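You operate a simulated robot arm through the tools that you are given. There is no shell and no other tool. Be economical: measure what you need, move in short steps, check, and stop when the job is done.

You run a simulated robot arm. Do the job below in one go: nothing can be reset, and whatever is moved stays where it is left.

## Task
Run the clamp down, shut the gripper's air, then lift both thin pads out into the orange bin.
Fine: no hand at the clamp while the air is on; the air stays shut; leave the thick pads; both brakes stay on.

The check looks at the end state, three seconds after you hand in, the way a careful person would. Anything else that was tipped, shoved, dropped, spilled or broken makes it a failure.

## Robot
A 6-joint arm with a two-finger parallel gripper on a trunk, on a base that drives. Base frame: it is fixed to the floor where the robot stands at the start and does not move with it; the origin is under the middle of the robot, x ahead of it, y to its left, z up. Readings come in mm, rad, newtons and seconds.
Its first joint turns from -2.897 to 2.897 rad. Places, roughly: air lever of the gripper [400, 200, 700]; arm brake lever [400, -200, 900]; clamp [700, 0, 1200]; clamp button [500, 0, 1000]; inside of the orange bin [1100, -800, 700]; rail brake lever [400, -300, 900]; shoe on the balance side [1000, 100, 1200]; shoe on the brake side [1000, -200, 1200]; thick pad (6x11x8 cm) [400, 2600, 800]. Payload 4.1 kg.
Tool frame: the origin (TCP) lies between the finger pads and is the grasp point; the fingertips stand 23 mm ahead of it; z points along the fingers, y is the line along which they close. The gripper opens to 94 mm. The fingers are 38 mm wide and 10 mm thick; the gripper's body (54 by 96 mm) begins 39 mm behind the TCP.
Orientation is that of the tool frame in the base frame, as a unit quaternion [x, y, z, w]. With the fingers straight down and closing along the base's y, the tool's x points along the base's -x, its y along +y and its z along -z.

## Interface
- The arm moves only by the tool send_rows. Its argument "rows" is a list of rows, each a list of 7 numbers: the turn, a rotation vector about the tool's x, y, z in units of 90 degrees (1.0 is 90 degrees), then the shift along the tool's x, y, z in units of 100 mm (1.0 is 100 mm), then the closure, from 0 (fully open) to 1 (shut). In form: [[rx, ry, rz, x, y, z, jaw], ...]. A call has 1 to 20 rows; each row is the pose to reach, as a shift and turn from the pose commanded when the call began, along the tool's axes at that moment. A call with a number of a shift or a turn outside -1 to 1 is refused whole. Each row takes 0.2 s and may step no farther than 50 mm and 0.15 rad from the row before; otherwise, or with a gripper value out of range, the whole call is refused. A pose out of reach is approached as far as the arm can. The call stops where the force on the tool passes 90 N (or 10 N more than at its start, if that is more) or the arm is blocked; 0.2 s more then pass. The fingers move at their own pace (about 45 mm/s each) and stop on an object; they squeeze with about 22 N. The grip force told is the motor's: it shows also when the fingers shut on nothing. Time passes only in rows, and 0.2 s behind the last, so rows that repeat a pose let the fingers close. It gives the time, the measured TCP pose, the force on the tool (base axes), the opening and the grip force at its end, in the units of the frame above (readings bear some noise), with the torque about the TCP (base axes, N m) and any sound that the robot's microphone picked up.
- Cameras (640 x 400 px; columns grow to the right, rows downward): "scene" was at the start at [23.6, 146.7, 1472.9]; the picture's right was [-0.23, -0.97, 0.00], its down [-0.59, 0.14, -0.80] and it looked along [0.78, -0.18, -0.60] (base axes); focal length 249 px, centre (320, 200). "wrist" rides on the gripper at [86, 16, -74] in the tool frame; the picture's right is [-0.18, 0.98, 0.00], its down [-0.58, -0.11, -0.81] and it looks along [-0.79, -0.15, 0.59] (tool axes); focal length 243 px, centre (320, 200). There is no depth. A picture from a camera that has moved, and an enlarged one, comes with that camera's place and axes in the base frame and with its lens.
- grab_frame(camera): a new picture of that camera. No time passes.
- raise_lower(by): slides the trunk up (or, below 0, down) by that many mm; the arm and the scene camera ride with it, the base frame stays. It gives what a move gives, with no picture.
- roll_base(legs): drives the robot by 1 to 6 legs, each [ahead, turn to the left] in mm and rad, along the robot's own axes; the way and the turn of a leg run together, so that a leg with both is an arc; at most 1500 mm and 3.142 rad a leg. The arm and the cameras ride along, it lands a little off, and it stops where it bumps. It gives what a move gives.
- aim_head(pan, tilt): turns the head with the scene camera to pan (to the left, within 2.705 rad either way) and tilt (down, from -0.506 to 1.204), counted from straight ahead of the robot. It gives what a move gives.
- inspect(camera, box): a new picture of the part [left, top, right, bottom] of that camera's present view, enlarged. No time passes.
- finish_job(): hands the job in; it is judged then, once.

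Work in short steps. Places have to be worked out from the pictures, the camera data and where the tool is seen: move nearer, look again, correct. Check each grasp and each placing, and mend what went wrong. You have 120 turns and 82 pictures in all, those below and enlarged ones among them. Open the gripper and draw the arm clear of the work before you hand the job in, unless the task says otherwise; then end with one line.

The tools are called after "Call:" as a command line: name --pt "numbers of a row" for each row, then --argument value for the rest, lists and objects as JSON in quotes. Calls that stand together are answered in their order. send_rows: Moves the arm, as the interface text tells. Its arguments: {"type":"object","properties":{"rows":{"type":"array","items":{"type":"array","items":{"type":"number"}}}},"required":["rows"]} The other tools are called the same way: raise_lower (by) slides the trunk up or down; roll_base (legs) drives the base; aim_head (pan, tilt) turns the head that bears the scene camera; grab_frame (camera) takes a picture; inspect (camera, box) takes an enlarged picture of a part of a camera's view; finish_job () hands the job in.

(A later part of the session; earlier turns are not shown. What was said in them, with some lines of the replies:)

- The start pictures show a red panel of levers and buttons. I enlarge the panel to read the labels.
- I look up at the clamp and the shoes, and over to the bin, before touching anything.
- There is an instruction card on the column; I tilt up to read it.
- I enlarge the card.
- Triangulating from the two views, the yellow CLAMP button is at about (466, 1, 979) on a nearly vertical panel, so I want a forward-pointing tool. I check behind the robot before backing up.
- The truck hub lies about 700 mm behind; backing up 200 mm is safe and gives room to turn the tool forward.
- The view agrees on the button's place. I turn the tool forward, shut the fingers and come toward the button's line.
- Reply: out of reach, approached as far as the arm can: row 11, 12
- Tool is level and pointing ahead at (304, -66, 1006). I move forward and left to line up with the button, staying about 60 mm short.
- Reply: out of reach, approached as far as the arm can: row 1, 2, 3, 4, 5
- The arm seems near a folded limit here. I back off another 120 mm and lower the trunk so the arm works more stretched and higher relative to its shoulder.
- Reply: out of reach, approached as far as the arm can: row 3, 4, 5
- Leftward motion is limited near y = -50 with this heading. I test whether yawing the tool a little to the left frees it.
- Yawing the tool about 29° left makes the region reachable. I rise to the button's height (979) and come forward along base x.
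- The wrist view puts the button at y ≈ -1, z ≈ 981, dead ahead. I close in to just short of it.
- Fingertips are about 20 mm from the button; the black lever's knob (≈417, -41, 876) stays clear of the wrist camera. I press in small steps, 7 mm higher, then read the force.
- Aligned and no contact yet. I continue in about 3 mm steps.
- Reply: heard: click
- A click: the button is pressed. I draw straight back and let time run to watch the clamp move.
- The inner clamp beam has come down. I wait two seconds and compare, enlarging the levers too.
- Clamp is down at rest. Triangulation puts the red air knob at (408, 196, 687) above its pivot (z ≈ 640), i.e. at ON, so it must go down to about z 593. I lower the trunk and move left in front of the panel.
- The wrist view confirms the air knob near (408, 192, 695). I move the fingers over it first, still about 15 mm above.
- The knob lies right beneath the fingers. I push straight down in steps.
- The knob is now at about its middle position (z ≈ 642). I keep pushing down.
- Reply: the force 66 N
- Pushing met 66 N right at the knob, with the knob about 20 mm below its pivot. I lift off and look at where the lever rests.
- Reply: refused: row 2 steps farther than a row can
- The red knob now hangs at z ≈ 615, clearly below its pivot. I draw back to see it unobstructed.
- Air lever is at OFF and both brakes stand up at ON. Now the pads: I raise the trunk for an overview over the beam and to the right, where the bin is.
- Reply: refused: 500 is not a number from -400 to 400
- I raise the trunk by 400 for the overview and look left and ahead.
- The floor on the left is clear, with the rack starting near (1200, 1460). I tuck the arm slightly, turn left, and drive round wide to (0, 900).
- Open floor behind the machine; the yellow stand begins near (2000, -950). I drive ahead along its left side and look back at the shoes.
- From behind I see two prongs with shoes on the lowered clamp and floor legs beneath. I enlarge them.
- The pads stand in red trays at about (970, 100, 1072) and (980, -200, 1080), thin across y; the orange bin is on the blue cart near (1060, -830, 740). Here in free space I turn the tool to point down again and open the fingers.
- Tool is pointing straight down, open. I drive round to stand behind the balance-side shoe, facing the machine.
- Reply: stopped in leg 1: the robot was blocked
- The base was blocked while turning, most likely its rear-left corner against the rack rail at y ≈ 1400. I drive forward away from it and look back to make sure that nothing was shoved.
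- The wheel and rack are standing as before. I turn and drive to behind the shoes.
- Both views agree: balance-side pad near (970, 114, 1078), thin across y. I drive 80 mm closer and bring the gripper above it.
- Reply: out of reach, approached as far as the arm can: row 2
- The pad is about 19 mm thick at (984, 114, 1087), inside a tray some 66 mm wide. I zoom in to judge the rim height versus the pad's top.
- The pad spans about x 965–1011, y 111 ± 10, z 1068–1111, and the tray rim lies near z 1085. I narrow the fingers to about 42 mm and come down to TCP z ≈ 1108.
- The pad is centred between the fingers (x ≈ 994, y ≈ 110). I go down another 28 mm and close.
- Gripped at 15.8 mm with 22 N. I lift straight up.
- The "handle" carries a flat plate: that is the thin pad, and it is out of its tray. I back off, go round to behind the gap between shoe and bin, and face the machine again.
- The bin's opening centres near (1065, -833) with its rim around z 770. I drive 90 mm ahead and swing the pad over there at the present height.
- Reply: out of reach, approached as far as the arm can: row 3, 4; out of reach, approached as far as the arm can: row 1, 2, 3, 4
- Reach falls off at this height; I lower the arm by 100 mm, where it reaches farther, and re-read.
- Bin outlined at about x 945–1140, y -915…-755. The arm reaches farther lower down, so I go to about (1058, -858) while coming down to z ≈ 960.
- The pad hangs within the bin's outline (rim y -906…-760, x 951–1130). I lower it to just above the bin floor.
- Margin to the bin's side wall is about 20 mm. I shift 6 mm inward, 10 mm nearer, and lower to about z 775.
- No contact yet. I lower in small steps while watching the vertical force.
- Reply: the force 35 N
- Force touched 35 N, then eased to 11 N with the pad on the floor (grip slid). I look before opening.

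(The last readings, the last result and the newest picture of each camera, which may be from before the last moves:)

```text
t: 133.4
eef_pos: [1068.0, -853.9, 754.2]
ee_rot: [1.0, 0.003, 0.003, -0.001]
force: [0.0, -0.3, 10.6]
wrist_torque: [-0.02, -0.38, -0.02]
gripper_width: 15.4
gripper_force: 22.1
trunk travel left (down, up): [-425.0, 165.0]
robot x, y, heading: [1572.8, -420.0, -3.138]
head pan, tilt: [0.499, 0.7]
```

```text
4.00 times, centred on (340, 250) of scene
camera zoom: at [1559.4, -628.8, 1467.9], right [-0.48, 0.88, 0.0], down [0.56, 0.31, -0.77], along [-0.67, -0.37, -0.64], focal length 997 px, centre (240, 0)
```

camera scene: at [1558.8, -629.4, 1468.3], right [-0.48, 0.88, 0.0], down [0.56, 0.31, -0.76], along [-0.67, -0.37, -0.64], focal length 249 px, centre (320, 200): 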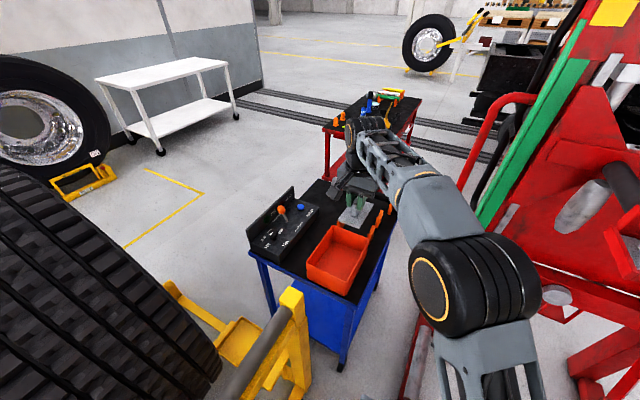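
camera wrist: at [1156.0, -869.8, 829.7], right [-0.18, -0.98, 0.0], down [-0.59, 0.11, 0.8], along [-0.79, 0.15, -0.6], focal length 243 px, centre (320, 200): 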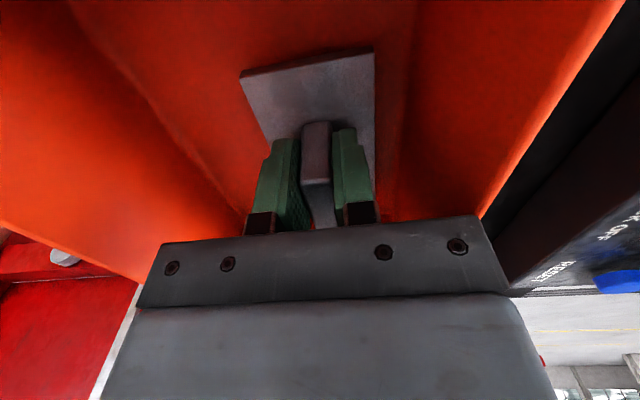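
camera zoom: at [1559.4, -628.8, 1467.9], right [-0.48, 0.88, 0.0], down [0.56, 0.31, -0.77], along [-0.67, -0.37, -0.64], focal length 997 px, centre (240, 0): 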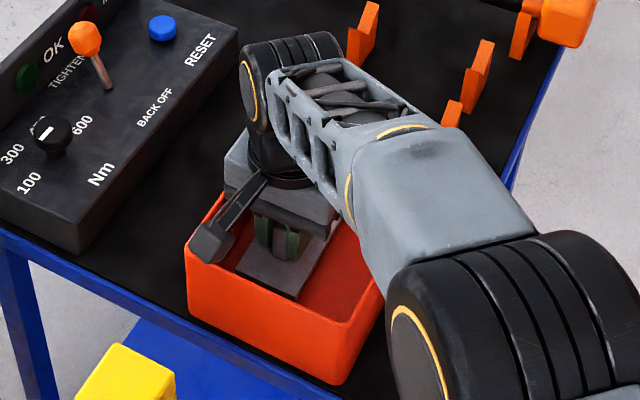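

The pad lies flat inside the bin. I open a little and rise straight up.

Call:
send_rows --pt "0 0 0 0 0 0 0.65" --pt "0 0 0 0 0 0 0.65" --pt "0 0 0 0 0 -0.15 0.65" --pt "0 0 0 0 0 -0.5 0.65" --pt "0 0 0 0 0 -0.95 0.65" --pt "0 0 0 0 0 -0.95 0.65"

Call:
grab_frame --camera "wrist"

```text
t: 134.8
eef_pos: [1067.0, -852.5, 848.6]
ee_rot: [1.0, 0.003, 0.002, 0.0]
force: [-0.8, -0.5, -0.3]
wrist_torque: [-0.01, 0.0, 0.04]
gripper_width: 32.7
gripper_force: 0.1
trunk travel left (down, up): [-425.0, 165.0]
robot x, y, heading: [1576.1, -419.4, -3.135]
head pan, tilt: [0.499, 0.7]
```

```text
14 pictures are left
camera wrist: at [1153.5, -870.9, 925.1], right [-0.18, -0.98, 0.0], down [-0.58, 0.11, 0.8], along [-0.79, 0.14, -0.59], focal length 243 px, centre (320, 200)
```

wrist: 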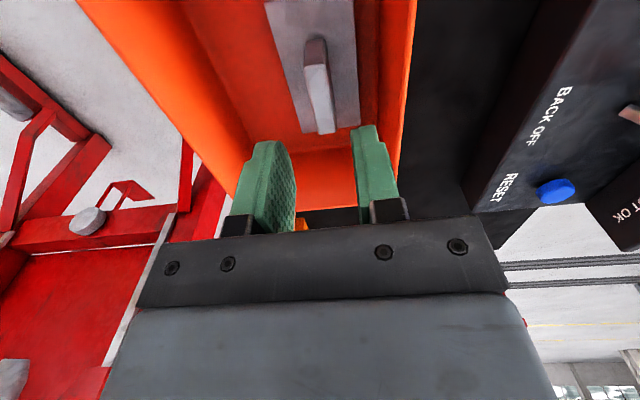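

Pad 1 lies flat in the bin. Now the brake-side pad, handle near (990, -196, 1090): I raise the trunk for reach, lift the arm clear and move across in safe height.

Call:
raise_lower --by 160

Call:
send_rows --pt "0 0 0 0 0 -0.45 0.55" --pt "0 0 0 0 0 -0.9 0.55" --pt "0 0 0 0 -0.3 -1.0 0.55" --pt "0 0 0 0 -0.65 -1.0 0.55" --pt "0 0 0 0 -1.0 -1.0 0.55"

Call:
send_rows --pt "0 0 0 0 -0.3 -0.25 0.55" --pt "0 0 0 0 -0.65 -0.5 0.55" --pt "0 0 0 0 -1.0 -0.7 0.55"

Call:
send_rows --pt "0 0 0 0 -0.35 0 0.55" --pt "0 0 0 0 -0.7 0 0.55" --pt "0 0 0 0 -1.0 0 0.55"

Call:
send_rows --pt "0 0 0 0 -0.35 0 0.55" --pt "0 0 0 0 -0.7 0 0.55" --pt "0 0 0 0 -1.0 0 0.55"

Call:
send_rows --pt "0 0 0 0 -0.35 0 0.55" --pt "0 0 0 0 -0.7 0 0.55" --pt "0 0 0 0 -1.0 0 0.55"

Call:
send_rows --pt "0 0 0 0 -0.35 0 0.55" --pt "0 0 0 0 -0.7 0 0.55" --pt "0 0 0 0 -1.0 0 0.55"

```text
t: 136.7
eef_pos: [1065.6, -854.4, 1009.0]
ee_rot: [1.0, 0.002, 0.002, 0.0]
force: [-0.1, 0.5, -0.6]
wrist_torque: [0.01, 0.01, 0.0]
gripper_width: 32.8
gripper_force: 0.1
trunk travel left (down, up): [-585.0, 5.0]
robot x, y, heading: [1575.6, -422.9, -3.141]
head pan, tilt: [0.499, 0.7]
```

```text
t: 137.9
eef_pos: [1066.2, -754.3, 1109.6]
ee_rot: [1.0, 0.003, 0.002, 0.001]
force: [-0.4, -0.6, 0.9]
wrist_torque: [0.02, 0.02, -0.01]
gripper_width: 42.5
gripper_force: 0.2
trunk travel left (down, up): [-585.0, 5.0]
robot x, y, heading: [1575.4, -424.6, -3.139]
head pan, tilt: [0.499, 0.7]
```

```text
t: 138.7
eef_pos: [1066.8, -655.4, 1180.3]
ee_rot: [1.0, 0.002, 0.002, -0.001]
force: [-0.3, -0.4, 0.2]
wrist_torque: [0.0, -0.01, -0.03]
gripper_width: 42.2
gripper_force: 0.1
trunk travel left (down, up): [-585.0, 5.0]
robot x, y, heading: [1574.3, -421.4, -3.147]
head pan, tilt: [0.499, 0.7]
```

```text
t: 139.5
eef_pos: [1063.7, -555.3, 1180.5]
ee_rot: [1.0, 0.003, 0.002, 0.0]
force: [0.6, 0.4, -0.7]
wrist_torque: [0.02, 0.0, -0.01]
gripper_width: 42.1
gripper_force: 0.1
trunk travel left (down, up): [-585.0, 5.0]
robot x, y, heading: [1570.7, -424.3, -3.14]
head pan, tilt: [0.499, 0.7]
```

```text
t: 140.3
eef_pos: [1061.6, -453.6, 1179.5]
ee_rot: [1.0, 0.002, 0.002, 0.0]
force: [0.2, -0.2, 0.3]
wrist_torque: [-0.01, 0.01, 0.01]
gripper_width: 42.3
gripper_force: 0.2
trunk travel left (down, up): [-585.0, 5.0]
robot x, y, heading: [1574.5, -423.4, -3.138]
head pan, tilt: [0.499, 0.7]
```

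```text
t: 141.1
eef_pos: [1061.5, -353.4, 1179.3]
ee_rot: [1.0, 0.003, 0.001, 0.001]
force: [0.9, 0.2, -0.3]
wrist_torque: [-0.01, 0.02, 0.0]
gripper_width: 42.2
gripper_force: 0.0
trunk travel left (down, up): [-585.0, 5.0]
robot x, y, heading: [1575.4, -423.1, -3.138]
head pan, tilt: [0.499, 0.7]
```

```text
t: 141.9
eef_pos: [1061.2, -254.2, 1178.4]
ee_rot: [1.0, 0.004, 0.001, 0.001]
force: [0.1, -0.6, -0.1]
wrist_torque: [0.03, -0.01, 0.0]
gripper_width: 42.5
gripper_force: 0.0
trunk travel left (down, up): [-585.0, 5.0]
robot x, y, heading: [1573.6, -423.8, -3.137]
head pan, tilt: [0.499, 0.7]
```

Crossing done. I move to above the brake-side handle and look with both cameras.

Call:
send_rows --pt "0 0 0 -0.35 -0.28 0 0.55" --pt "0 0 0 -0.7 -0.57 0 0.55" --pt "0 0 0 -0.7 -0.57 0.2 0.55" --pt "0 0 0 -0.7 -0.57 0.2 0.55"

Call:
aim_head --pan -0.55 --tilt 0.6

Call:
grab_frame --camera "wrist"

Call:
inspect --camera "scene" --box '[220, 120, 420, 280]'

```text
t: 142.9
eef_pos: [990.8, -196.1, 1157.6]
ee_rot: [1.0, 0.003, 0.002, 0.0]
force: [1.4, 0.4, 0.0]
wrist_torque: [-0.02, 0.0, -0.01]
gripper_width: 42.2
gripper_force: 0.1
trunk travel left (down, up): [-585.0, 5.0]
robot x, y, heading: [1574.1, -422.5, -3.14]
head pan, tilt: [0.499, 0.7]
```

```text
t: 144.2
eef_pos: [991.4, -197.1, 1158.2]
ee_rot: [1.0, 0.003, 0.001, -0.001]
force: [-0.1, -0.1, -1.1]
wrist_torque: [0.01, -0.02, 0.03]
gripper_width: 42.0
gripper_force: 0.1
trunk travel left (down, up): [-585.0, 5.0]
robot x, y, heading: [1575.5, -422.2, -3.138]
head pan, tilt: [-0.55, 0.6]
```

```text
13 pictures are left
camera wrist: at [1078.7, -213.7, 1233.0], right [-0.18, -0.98, 0.0], down [-0.58, 0.11, 0.8], along [-0.79, 0.14, -0.59], focal length 243 px, centre (320, 200)
```

wrist: 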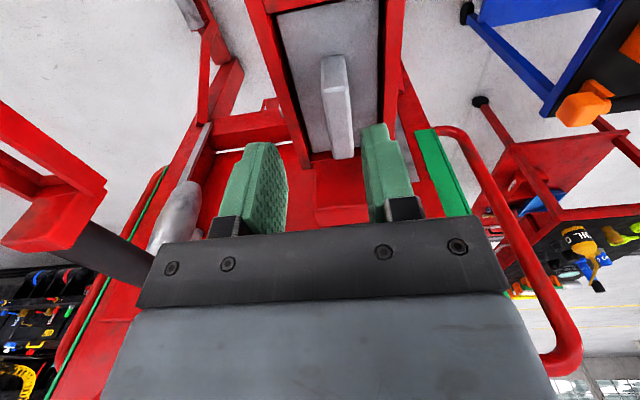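

```text
2.50 times, centred on (320, 200) of scene
camera zoom: at [1557.8, -542.4, 1636.9], right [0.52, 0.85, 0.0], down [0.48, -0.29, -0.83], along [-0.7, 0.43, -0.56], focal length 623 px, centre (320, 200)
```

zoom: 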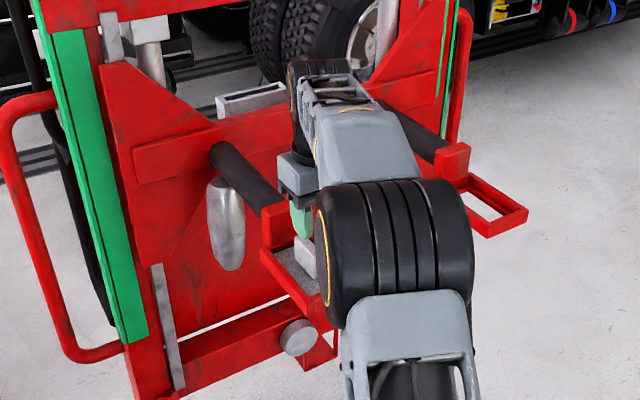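

The wrist view puts this handle at x 962–1010, y ≈ -210, so I shift 13 mm and lower to TCP z ≈ 1107 in two stages.

Call:
send_rows --pt "0 0 0 0 0.06 0 0.55" --pt "0 0 0 0 0.13 0.1 0.55" --pt "0 0 0 0 0.13 0.2 0.55" --pt "0 0 0 0 0.13 0.2 0.55"

Call:
inspect --camera "wrist" --box '[200, 20, 440, 220]'

```text
t: 145.2
eef_pos: [992.4, -210.5, 1137.3]
ee_rot: [1.0, 0.002, 0.001, 0.0]
force: [-0.1, 0.4, -1.0]
wrist_torque: [-0.02, 0.02, 0.01]
gripper_width: 42.3
gripper_force: 0.1
trunk travel left (down, up): [-585.0, 5.0]
robot x, y, heading: [1575.5, -424.9, -3.14]
head pan, tilt: [-0.55, 0.6]
```

```text
2.00 times, centred on (320, 120) of wrist
camera zoom: at [1080.0, -226.6, 1213.2], right [-0.18, -0.98, 0.0], down [-0.58, 0.11, 0.8], along [-0.79, 0.14, -0.59], focal length 485 px, centre (320, 360)
```

zoom: 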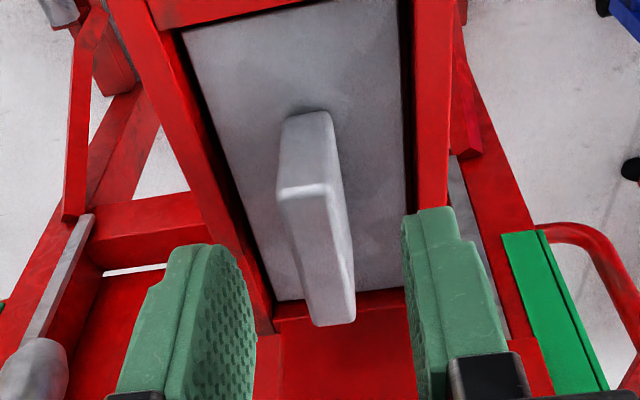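

The handle is centred between the fingers just as with the first pad. I go down 29 mm, close, and check.

Call:
send_rows --pt "0 0 0 0 0 0.1 0.55" --pt "0 0 0 0 0 0.2 0.55" --pt "0 0 0 0 0 0.29 0.55" --pt "0 0 0 0 0 0.29 0.55"

Call:
send_rows --pt "0 0 0 0 0 0 0.8" --pt "0 0 0 0 0 0 1" --pt "0 0 0 0 0 0 1" --pt "0 0 0 0 0 0 1" --pt "0 0 0 0 0 0 1"

```text
t: 146.2
eef_pos: [992.6, -211.6, 1107.7]
ee_rot: [1.0, 0.002, 0.001, 0.0]
force: [0.6, -0.2, 0.0]
wrist_torque: [0.02, -0.03, 0.01]
gripper_width: 42.3
gripper_force: 0.0
trunk travel left (down, up): [-585.0, 5.0]
robot x, y, heading: [1570.8, -424.9, -3.142]
head pan, tilt: [-0.55, 0.6]
```

```text
t: 147.4
eef_pos: [992.4, -211.6, 1108.7]
ee_rot: [1.0, 0.002, 0.002, 0.0]
force: [-0.9, 4.0, 0.9]
wrist_torque: [0.06, 0.09, -0.29]
gripper_width: 15.7
gripper_force: 22.0
trunk travel left (down, up): [-585.0, 5.0]
robot x, y, heading: [1572.1, -418.7, -3.136]
head pan, tilt: [-0.55, 0.6]
```

Gripped at 15.7 mm. I lift slowly, then move out and check.

Call:
send_rows --pt "0 0 0 0 0 -0.1 1" --pt "0 0 0 0 0 -0.25 1" --pt "0 0 0 0 0 -0.5 1" --pt "0 0 0 0 0 -0.78 1" --pt "0 0 0 0.3 0 -0.78 1" --pt "0 0 0 0.7 0 -0.78 1" --pt "0 0 0 0.7 0 -0.78 1"

Call:
grab_frame --camera "wrist"

```text
t: 149.0
eef_pos: [1063.6, -209.7, 1188.0]
ee_rot: [1.0, 0.003, 0.002, 0.001]
force: [-0.2, -0.9, -1.9]
wrist_torque: [0.02, 0.01, 0.0]
gripper_width: 15.5
gripper_force: 22.1
trunk travel left (down, up): [-585.0, 5.0]
robot x, y, heading: [1572.5, -420.7, -3.144]
head pan, tilt: [-0.55, 0.6]
```

```text
10 pictures are left
camera wrist: at [1150.9, -225.3, 1263.6], right [-0.18, -0.98, 0.0], down [-0.59, 0.11, 0.8], along [-0.79, 0.14, -0.59], focal length 243 px, centre (320, 200)
```

wrist: 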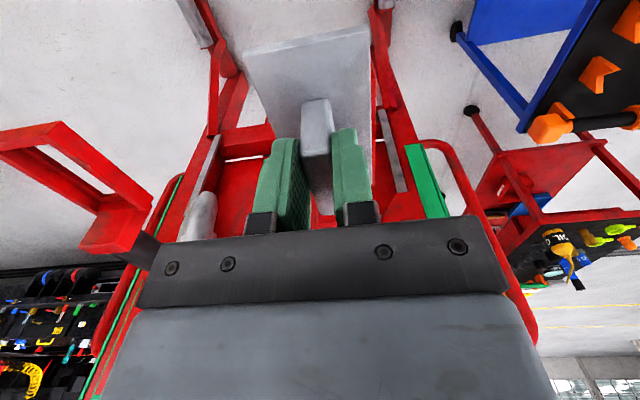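

Both trays are empty and the second pad is firmly held. I retrace the path toward the bin.

Call:
send_rows --pt "0 0 0 0 0.35 0 1" --pt "0 0 0 0 0.7 0 1" --pt "0 0 0 0 1.0 0 1"

Call:
send_rows --pt "0 0 0 0 0.35 0 1" --pt "0 0 0 0 0.7 0 1" --pt "0 0 0 0 1.0 0 1"

Call:
send_rows --pt "0 0 0 0 0.35 0 1" --pt "0 0 0 0 0.7 0 1" --pt "0 0 0 0 1.0 0 1"

Call:
send_rows --pt "0 0 0 0 0.35 0 1" --pt "0 0 0 0 0.7 0 1" --pt "0 0 0 0 1.0 0 1"

Call:
send_rows --pt "0 0 0 0 0.3 0.3 1" --pt "0 0 0 0 0.65 0.6 1" --pt "0 0 0 0 1.0 0.8 1"

Call:
send_rows --pt "0 0 0 0 0.3 0.3 1" --pt "0 0 0 0 0.6 0.6 1" --pt "0 0 0 0 0.87 0.8 1" --pt "0 0 0 0 0.87 0.8 1"

```text
t: 149.8
eef_pos: [1064.4, -310.9, 1187.4]
ee_rot: [1.0, 0.003, 0.002, 0.0]
force: [-0.2, 0.3, -1.2]
wrist_torque: [-0.01, 0.0, 0.04]
gripper_width: 15.4
gripper_force: 21.5
trunk travel left (down, up): [-585.0, 5.0]
robot x, y, heading: [1571.8, -425.1, -3.138]
head pan, tilt: [-0.55, 0.6]
```

```text
t: 150.6
eef_pos: [1064.3, -409.7, 1187.5]
ee_rot: [1.0, 0.003, 0.002, 0.0]
force: [-0.2, -0.1, -2.3]
wrist_torque: [0.0, -0.01, 0.0]
gripper_width: 15.4
gripper_force: 22.4
trunk travel left (down, up): [-585.0, 5.0]
robot x, y, heading: [1574.0, -420.5, -3.143]
head pan, tilt: [-0.55, 0.6]
```

```text
t: 151.4
eef_pos: [1063.1, -509.4, 1188.5]
ee_rot: [1.0, 0.004, 0.002, 0.0]
force: [0.6, -0.2, -1.7]
wrist_torque: [0.01, -0.05, 0.04]
gripper_width: 15.6
gripper_force: 22.2
trunk travel left (down, up): [-585.0, 5.0]
robot x, y, heading: [1575.3, -425.3, -3.134]
head pan, tilt: [-0.55, 0.6]
```

```text
t: 152.2
eef_pos: [1063.9, -609.0, 1186.6]
ee_rot: [1.0, 0.002, 0.002, 0.0]
force: [0.0, -0.6, -1.6]
wrist_torque: [0.02, -0.05, 0.0]
gripper_width: 15.3
gripper_force: 22.5
trunk travel left (down, up): [-585.0, 5.0]
robot x, y, heading: [1574.5, -421.3, -3.133]
head pan, tilt: [-0.55, 0.6]
```

```text
t: 153.0
eef_pos: [1061.5, -709.6, 1105.4]
ee_rot: [1.0, 0.002, 0.001, 0.001]
force: [-0.9, 0.1, -1.0]
wrist_torque: [-0.03, -0.03, 0.02]
gripper_width: 15.6
gripper_force: 21.1
trunk travel left (down, up): [-585.0, 5.0]
robot x, y, heading: [1570.7, -419.6, -3.139]
head pan, tilt: [-0.55, 0.6]
```

```text
t: 154.0
eef_pos: [1064.5, -797.6, 1025.3]
ee_rot: [1.0, 0.003, 0.002, 0.0]
force: [0.4, -0.3, -1.3]
wrist_torque: [-0.01, -0.01, 0.04]
gripper_width: 15.3
gripper_force: 22.4
trunk travel left (down, up): [-585.0, 5.0]
robot x, y, heading: [1575.2, -421.5, -3.14]
head pan, tilt: [-0.55, 0.6]
```

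Now the trunk comes down 160 mm, leaving the pad just above the rim, and I look.

Call:
raise_lower --by -160

Call:
aim_head --pan 0.5 --tilt 0.7

Call:
grab_frame --camera "wrist"

Call:
inspect --camera "scene" --box '[270, 190, 400, 300]'

```text
t: 155.8
eef_pos: [1064.8, -798.2, 865.2]
ee_rot: [1.0, 0.003, 0.001, 0.0]
force: [0.9, 0.0, -1.9]
wrist_torque: [-0.01, -0.03, 0.01]
gripper_width: 15.6
gripper_force: 22.3
trunk travel left (down, up): [-425.0, 165.0]
robot x, y, heading: [1577.7, -425.5, -3.138]
head pan, tilt: [-0.55, 0.6]
```

```text
t: 157.1
eef_pos: [1064.5, -798.0, 865.4]
ee_rot: [1.0, 0.002, 0.001, -0.001]
force: [-0.3, -0.2, -1.2]
wrist_torque: [0.03, -0.04, 0.02]
gripper_width: 15.3
gripper_force: 22.2
trunk travel left (down, up): [-425.0, 165.0]
robot x, y, heading: [1576.7, -425.9, -3.137]
head pan, tilt: [0.499, 0.7]
```

```text
9 pictures are left
camera wrist: at [1152.3, -814.1, 941.6], right [-0.18, -0.98, 0.0], down [-0.59, 0.11, 0.8], along [-0.79, 0.14, -0.59], focal length 243 px, centre (320, 200)
```

wrist: 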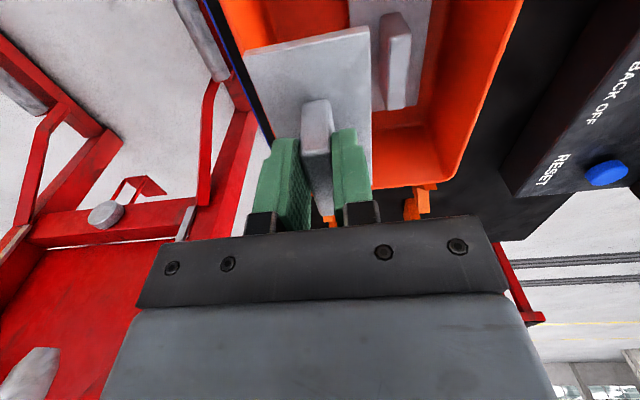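

```text
3.64 times, centred on (335, 245) of scene
camera zoom: at [1558.7, -629.4, 1468.3], right [-0.48, 0.88, 0.0], down [0.56, 0.31, -0.76], along [-0.67, -0.37, -0.64], focal length 907 px, centre (266, 36)
```

zoom: 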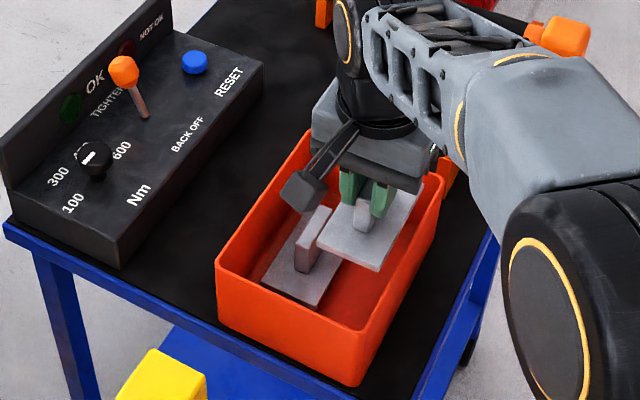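

Pad 2's edge is flush with pad 1's; there is room on the near wall side, so I shift 7 mm that way and lower to about z 774.

Call:
send_rows --pt "0 0 0 0 -0.07 0.1 1" --pt "0 0 0 0 -0.07 0.3 1" --pt "0 0 0 0 -0.07 0.5 1" --pt "0 0 0 0 -0.07 0.7 1" --pt "0 0 0 0 -0.07 0.8 1" --pt "0 0 0 0 -0.07 0.9 1" --pt "0 0 0 0 -0.07 0.9 1"

Call:
grab_frame --camera "wrist"

Call:
inspect --camera "scene" --box '[270, 190, 400, 300]'

```text
t: 158.7
eef_pos: [1065.2, -791.5, 775.1]
ee_rot: [1.0, 0.003, 0.002, 0.0]
force: [0.1, 0.0, -2.1]
wrist_torque: [-0.02, -0.02, 0.01]
gripper_width: 15.3
gripper_force: 21.9
trunk travel left (down, up): [-425.0, 165.0]
robot x, y, heading: [1572.9, -424.1, -3.138]
head pan, tilt: [0.499, 0.7]
```

```text
7 pictures are left
camera wrist: at [1153.1, -807.8, 851.0], right [-0.18, -0.98, 0.0], down [-0.58, 0.11, 0.8], along [-0.79, 0.14, -0.59], focal length 243 px, centre (320, 200)
```

wrist: 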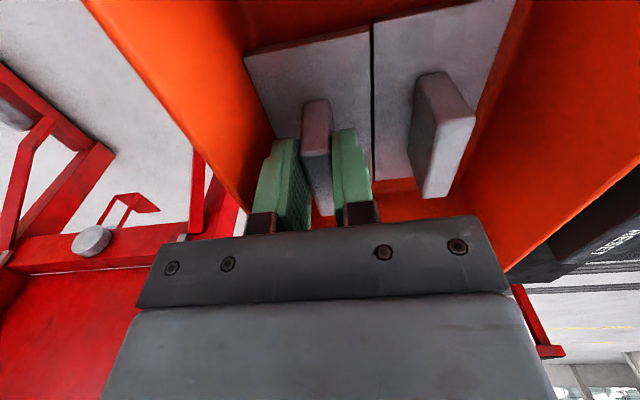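

```text
3.64 times, centred on (335, 245) of scene
camera zoom: at [1558.6, -629.5, 1468.2], right [-0.48, 0.88, 0.0], down [0.56, 0.31, -0.76], along [-0.67, -0.37, -0.64], focal length 907 px, centre (266, 36)
```

zoom: 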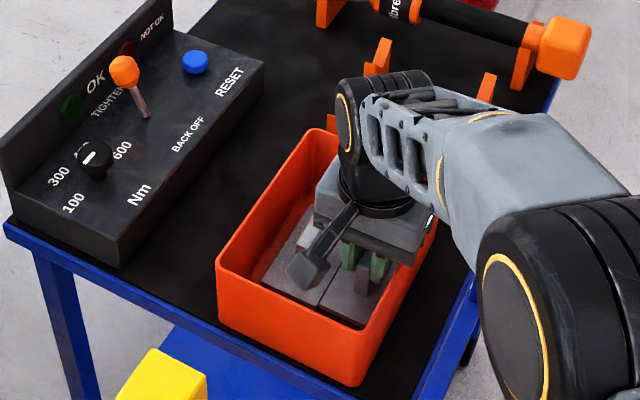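

The pads fit side by side. I lower 3 mm more, open slightly, and rise.

Call:
send_rows --pt "0 0 0 0 0 0.03 1" --pt "0 0 0 0 0 0.03 0.72" --pt "0 0 0 0 0 0.03 0.72" --pt "0 0 0 0 0 0.03 0.72" --pt "0 0 0 0 0 -0.2 0.72" --pt "0 0 0 0 0 -0.6 0.72" --pt "0 0 0 0 0 -1.0 0.72"

Call:
grab_frame --camera "wrist"

```text
t: 160.3
eef_pos: [1065.8, -791.3, 877.1]
ee_rot: [1.0, 0.003, 0.002, 0.0]
force: [-0.4, -0.4, 0.1]
wrist_torque: [0.04, 0.05, 0.0]
gripper_width: 26.3
gripper_force: 0.1
trunk travel left (down, up): [-425.0, 165.0]
robot x, y, heading: [1569.3, -423.5, -3.14]
head pan, tilt: [0.499, 0.7]
```

```text
5 pictures are left
camera wrist: at [1153.4, -806.5, 952.9], right [-0.18, -0.98, 0.0], down [-0.59, 0.11, 0.8], along [-0.79, 0.14, -0.59], focal length 243 px, centre (320, 200)
```

wrist: 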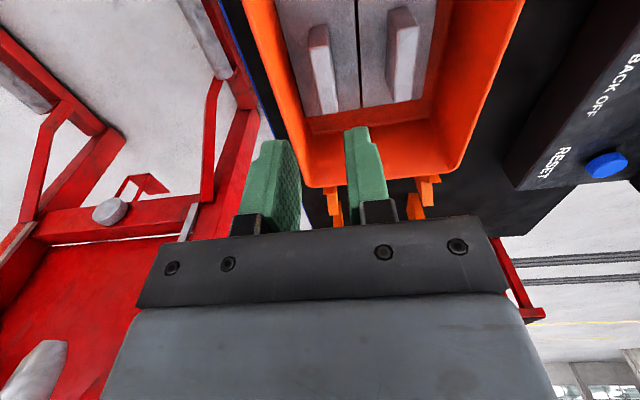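

Both pads lie flat in the bin. I raise the trunk, open the gripper fully and back away from the work, then take a last look.

Call:
raise_lower --by 160

Call:
send_rows --pt "0 0 0 0 0 -0.4 0" --pt "0 0 0 0 0 -0.8 0" --pt "0 0 0 0.2 -0.3 -1.0 0" --pt "0 0 0 0.2 -0.6 -1.0 0" --pt "0 0 0 0.2 -1.0 -1.0 0"

Call:
roll_base --legs '[[-400, 0]]'

Call:
aim_head --pan 0.1 --tilt 0.5

Call:
grab_frame --camera "scene"

```text
t: 162.1
eef_pos: [1065.7, -789.0, 1036.1]
ee_rot: [1.0, 0.002, 0.002, -0.001]
force: [-0.4, -0.2, -0.2]
wrist_torque: [0.0, -0.01, 0.0]
gripper_width: 26.3
gripper_force: 0.1
trunk travel left (down, up): [-585.0, 5.0]
robot x, y, heading: [1575.7, -425.1, -3.143]
head pan, tilt: [0.499, 0.7]
```

```text
t: 163.3
eef_pos: [1082.8, -693.3, 1137.3]
ee_rot: [1.0, 0.003, 0.002, 0.0]
force: [-0.1, -0.2, 0.2]
wrist_torque: [-0.01, 0.03, 0.04]
gripper_width: 94.0
gripper_force: 0.1
trunk travel left (down, up): [-585.0, 5.0]
robot x, y, heading: [1576.6, -424.9, -3.137]
head pan, tilt: [0.499, 0.7]
```

```text
t: 166.0
eef_pos: [1554.4, -727.2, 1193.7]
ee_rot: [0.993, 0.018, -0.108, 0.052]
force: [3.1, 0.9, 0.9]
wrist_torque: [-0.08, 0.17, -0.03]
gripper_width: 93.9
gripper_force: 0.1
trunk travel left (down, up): [-585.0, 5.0]
robot x, y, heading: [1966.5, -422.5, 3.128]
head pan, tilt: [0.499, 0.7]
stopped in leg 1: the robot was blocked; the commanded pose is now the measured one
```

```text
t: 166.8
eef_pos: [1540.7, -728.4, 1186.2]
ee_rot: [0.994, 0.016, -0.1, 0.05]
force: [0.3, 0.6, 0.1]
wrist_torque: [0.02, 0.04, 0.03]
gripper_width: 93.9
gripper_force: 0.3
trunk travel left (down, up): [-585.0, 5.0]
robot x, y, heading: [1966.6, -421.3, 3.131]
head pan, tilt: [0.099, 0.499]
```

```text
4 pictures are left
camera scene: at [1826.2, -595.0, 1653.0], right [-0.09, 1.0, -0.01], down [0.53, 0.04, -0.85], along [-0.84, -0.08, -0.53], focal length 249 px, centre (320, 200)
```

scene: 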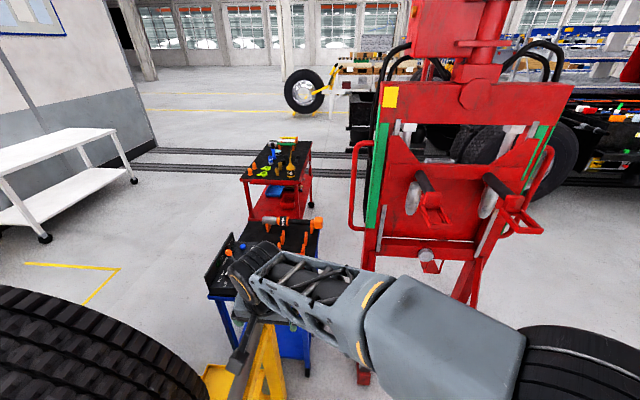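

The base bumped something behind it at the very end and stands slightly tilted. I drive forward 100 mm off it and look back.

Call:
roll_base --legs '[[100, 0]]'

Call:
aim_head --pan 2.6 --tilt 0.8

Call:
grab_frame --camera "scene"

```text
t: 167.6
eef_pos: [1665.6, -713.4, 1211.8]
ee_rot: [0.983, 0.058, -0.168, 0.051]
force: [3.0, 1.0, 1.6]
wrist_torque: [-0.1, 0.1, 0.01]
gripper_width: 93.9
gripper_force: 0.2
trunk travel left (down, up): [-585.0, 5.0]
robot x, y, heading: [1950.0, -421.3, 3.125]
head pan, tilt: [0.099, 0.499]
stopped in leg 1: the robot was blocked; the commanded pose is now the measured one
```

```text
t: 169.8
eef_pos: [1655.1, -719.8, 1208.3]
ee_rot: [0.984, 0.059, -0.162, 0.049]
force: [0.0, 0.4, 0.1]
wrist_torque: [0.02, 0.02, -0.01]
gripper_width: 94.0
gripper_force: 0.1
trunk travel left (down, up): [-585.0, 5.0]
robot x, y, heading: [1956.3, -419.2, 3.116]
head pan, tilt: [2.601, 0.799]
```

```text
3 pictures are left
camera scene: at [2000.7, -629.8, 1634.1], right [-0.53, -0.85, -0.03], down [-0.57, 0.38, -0.73], along [0.63, -0.37, -0.69], focal length 249 px, centre (320, 200)
```

scene: 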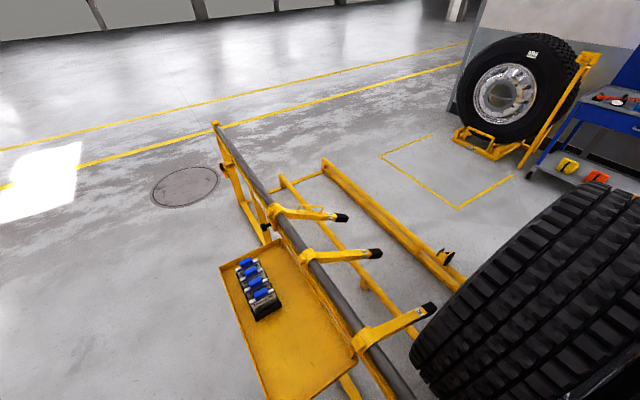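

Blocked both ways and slightly tilted; I look straight down behind to see what the base is caught on.

Call:
aim_head --pan 2.7 --tilt 1.2

Call:
grab_frame --camera "scene"

```text
t: 170.7
eef_pos: [1655.9, -721.0, 1207.5]
ee_rot: [0.984, 0.06, -0.163, 0.049]
force: [0.2, 0.5, 0.1]
wrist_torque: [0.02, -0.01, 0.01]
gripper_width: 93.9
gripper_force: 0.1
trunk travel left (down, up): [-585.0, 5.0]
robot x, y, heading: [1956.0, -418.4, 3.122]
head pan, tilt: [2.7, 1.201]
```

```text
2 pictures are left
camera scene: at [1983.8, -611.7, 1605.6], right [-0.45, -0.89, -0.02], down [-0.81, 0.42, -0.4], along [0.37, -0.16, -0.91], focal length 249 px, centre (320, 200)
```

scene: 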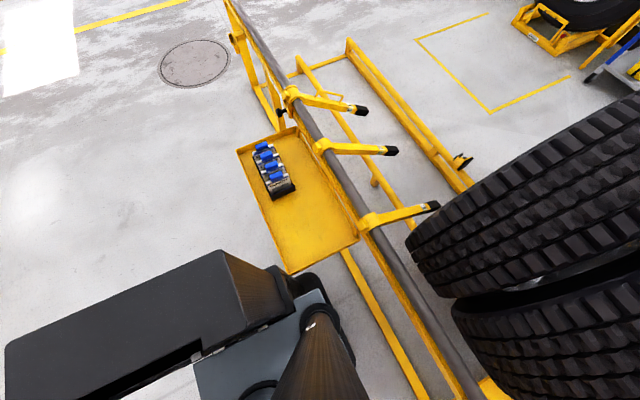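

The base's rear box sits against the near corner of the stand's tray; tray and bottles are in place. I ease forward with a small leg.

Call:
roll_base --legs '[[60, 0]]'

```text
t: 171.4
eef_pos: [1742.7, -703.4, 1217.6]
ee_rot: [0.97, 0.084, -0.225, 0.037]
force: [1.4, 0.1, 0.2]
wrist_torque: [-0.02, 0.09, -0.01]
gripper_width: 93.9
gripper_force: 0.1
trunk travel left (down, up): [-585.0, 5.0]
robot x, y, heading: [1952.3, -420.8, 3.113]
head pan, tilt: [2.7, 1.201]
stopped in leg 1: the robot was blocked; the commanded pose is now the measured one
```

Forward is still held. A small left turn swings the rear away from the tray corner, so I try that.

Call:
roll_base --legs '[[0, 0.06]]'

```text
t: 172.0
eef_pos: [1817.8, -704.1, 1220.6]
ee_rot: [0.959, 0.083, -0.268, 0.032]
force: [0.3, 0.5, -0.3]
wrist_torque: [0.0, 0.05, -0.04]
gripper_width: 94.1
gripper_force: 0.0
trunk travel left (down, up): [-585.0, 5.0]
robot x, y, heading: [1948.8, -420.1, 3.106]
head pan, tilt: [2.7, 1.201]
stopped in leg 1: the robot was blocked; the commanded pose is now the measured one
```

Still held. I look down to the robot's left side, where the stand is, to find the contact.

Call:
aim_head --pan 1.7 --tilt 1.0

Call:
grab_frame --camera "scene"

```text
t: 173.3
eef_pos: [1812.3, -702.0, 1219.8]
ee_rot: [0.96, 0.084, -0.264, 0.034]
force: [0.3, -0.3, 0.0]
wrist_torque: [0.02, -0.03, 0.0]
gripper_width: 94.2
gripper_force: 0.0
trunk travel left (down, up): [-585.0, 5.0]
robot x, y, heading: [1948.7, -421.7, 3.11]
head pan, tilt: [1.7, 1.0]
```

```text
1 pictures are left
camera scene: at [1954.9, -655.7, 1612.8], right [-1.0, -0.09, -0.03], down [-0.06, 0.84, -0.54], along [0.08, -0.54, -0.84], focal length 249 px, centre (320, 200)
```

scene: 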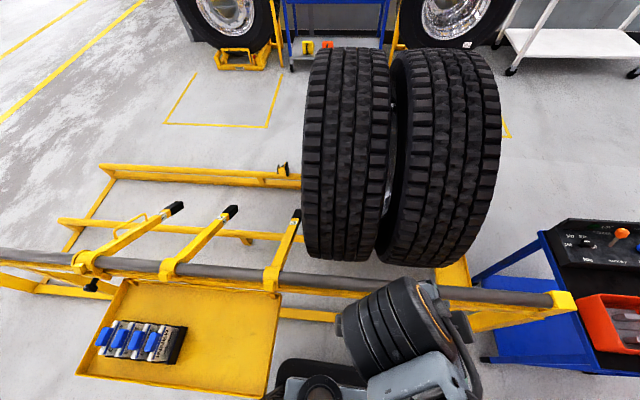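

The stand's tray end (x ≈ 2150) is what the robot's back touched; tray and bottles are intact, and the lean shrinks with each forward nudge. I keep nudging forward.

Call:
roll_base --legs '[[150, 0]]'

```text
t: 174.0
eef_pos: [1835.3, -700.0, 1218.9]
ee_rot: [0.954, 0.024, -0.297, 0.019]
force: [0.9, -0.1, 0.1]
wrist_torque: [0.02, 0.01, -0.01]
gripper_width: 94.1
gripper_force: 0.1
trunk travel left (down, up): [-585.0, 5.0]
robot x, y, heading: [1940.6, -418.8, 3.101]
head pan, tilt: [1.7, 1.0]
stopped in leg 1: the robot was blocked; the commanded pose is now the measured one
```

It creeps forward and the lean decreases. I repeat.

Call:
roll_base --legs '[[150, 0]]'

Call:
roll_base --legs '[[150, 0]]'

```text
t: 175.4
eef_pos: [1709.7, -697.8, 1213.8]
ee_rot: [0.953, 0.068, -0.294, 0.025]
force: [0.6, -0.2, -1.3]
wrist_torque: [0.0, -0.01, 0.01]
gripper_width: 94.1
gripper_force: 0.0
trunk travel left (down, up): [-585.0, 5.0]
robot x, y, heading: [1792.9, -412.9, 3.102]
head pan, tilt: [1.7, 1.0]
```

```text
t: 176.8
eef_pos: [1558.1, -693.0, 1215.0]
ee_rot: [0.953, 0.069, -0.293, 0.025]
force: [0.5, 0.4, 0.7]
wrist_torque: [0.03, -0.01, 0.02]
gripper_width: 93.9
gripper_force: 0.1
trunk travel left (down, up): [-585.0, 5.0]
robot x, y, heading: [1637.2, -411.6, 3.107]
head pan, tilt: [1.7, 1.0]
```

Freed. The arm is well clear of the work; I use the last picture to verify that the stand's tray and its bottles are undisturbed.

Call:
aim_head --pan 1.9 --tilt 0.75

Call:
grab_frame --camera "scene"

```text
t: 177.6
eef_pos: [1559.4, -694.3, 1215.0]
ee_rot: [0.953, 0.069, -0.294, 0.026]
force: [-0.9, -0.9, 0.5]
wrist_torque: [0.01, 0.0, -0.02]
gripper_width: 93.9
gripper_force: 0.0
trunk travel left (down, up): [-585.0, 5.0]
robot x, y, heading: [1637.5, -406.5, 3.106]
head pan, tilt: [1.901, 0.75]
```

```text
0 pictures are left
camera scene: at [1716.3, -656.2, 1624.0], right [-0.96, -0.29, 0.0], down [-0.2, 0.65, -0.73], along [0.21, -0.7, -0.68], focal length 249 px, centre (320, 200)
```

scene: 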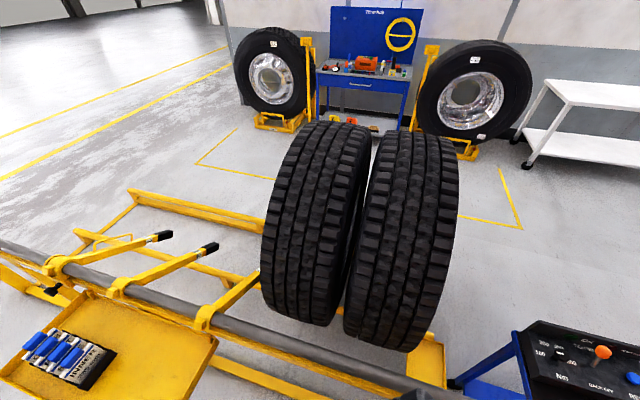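

The robot stands level again, the tray, bottles and wheels are in their places, the gripper is open and the arm is clear. I hand in.

Call:
finish_job

```text
The job is handed in.
```

The job is handed in: I ran the clamp down, then shut the air (lever at OFF). Both thin pads lie flat in the orange bin, and I left the brakes and thick pads alone. The base bumped twice while driving, once in the turn near the wheel rack and once backing into the tray on the yellow stand. The pictures afterwards showed the wheel, rack, tray and bottles standing in place.
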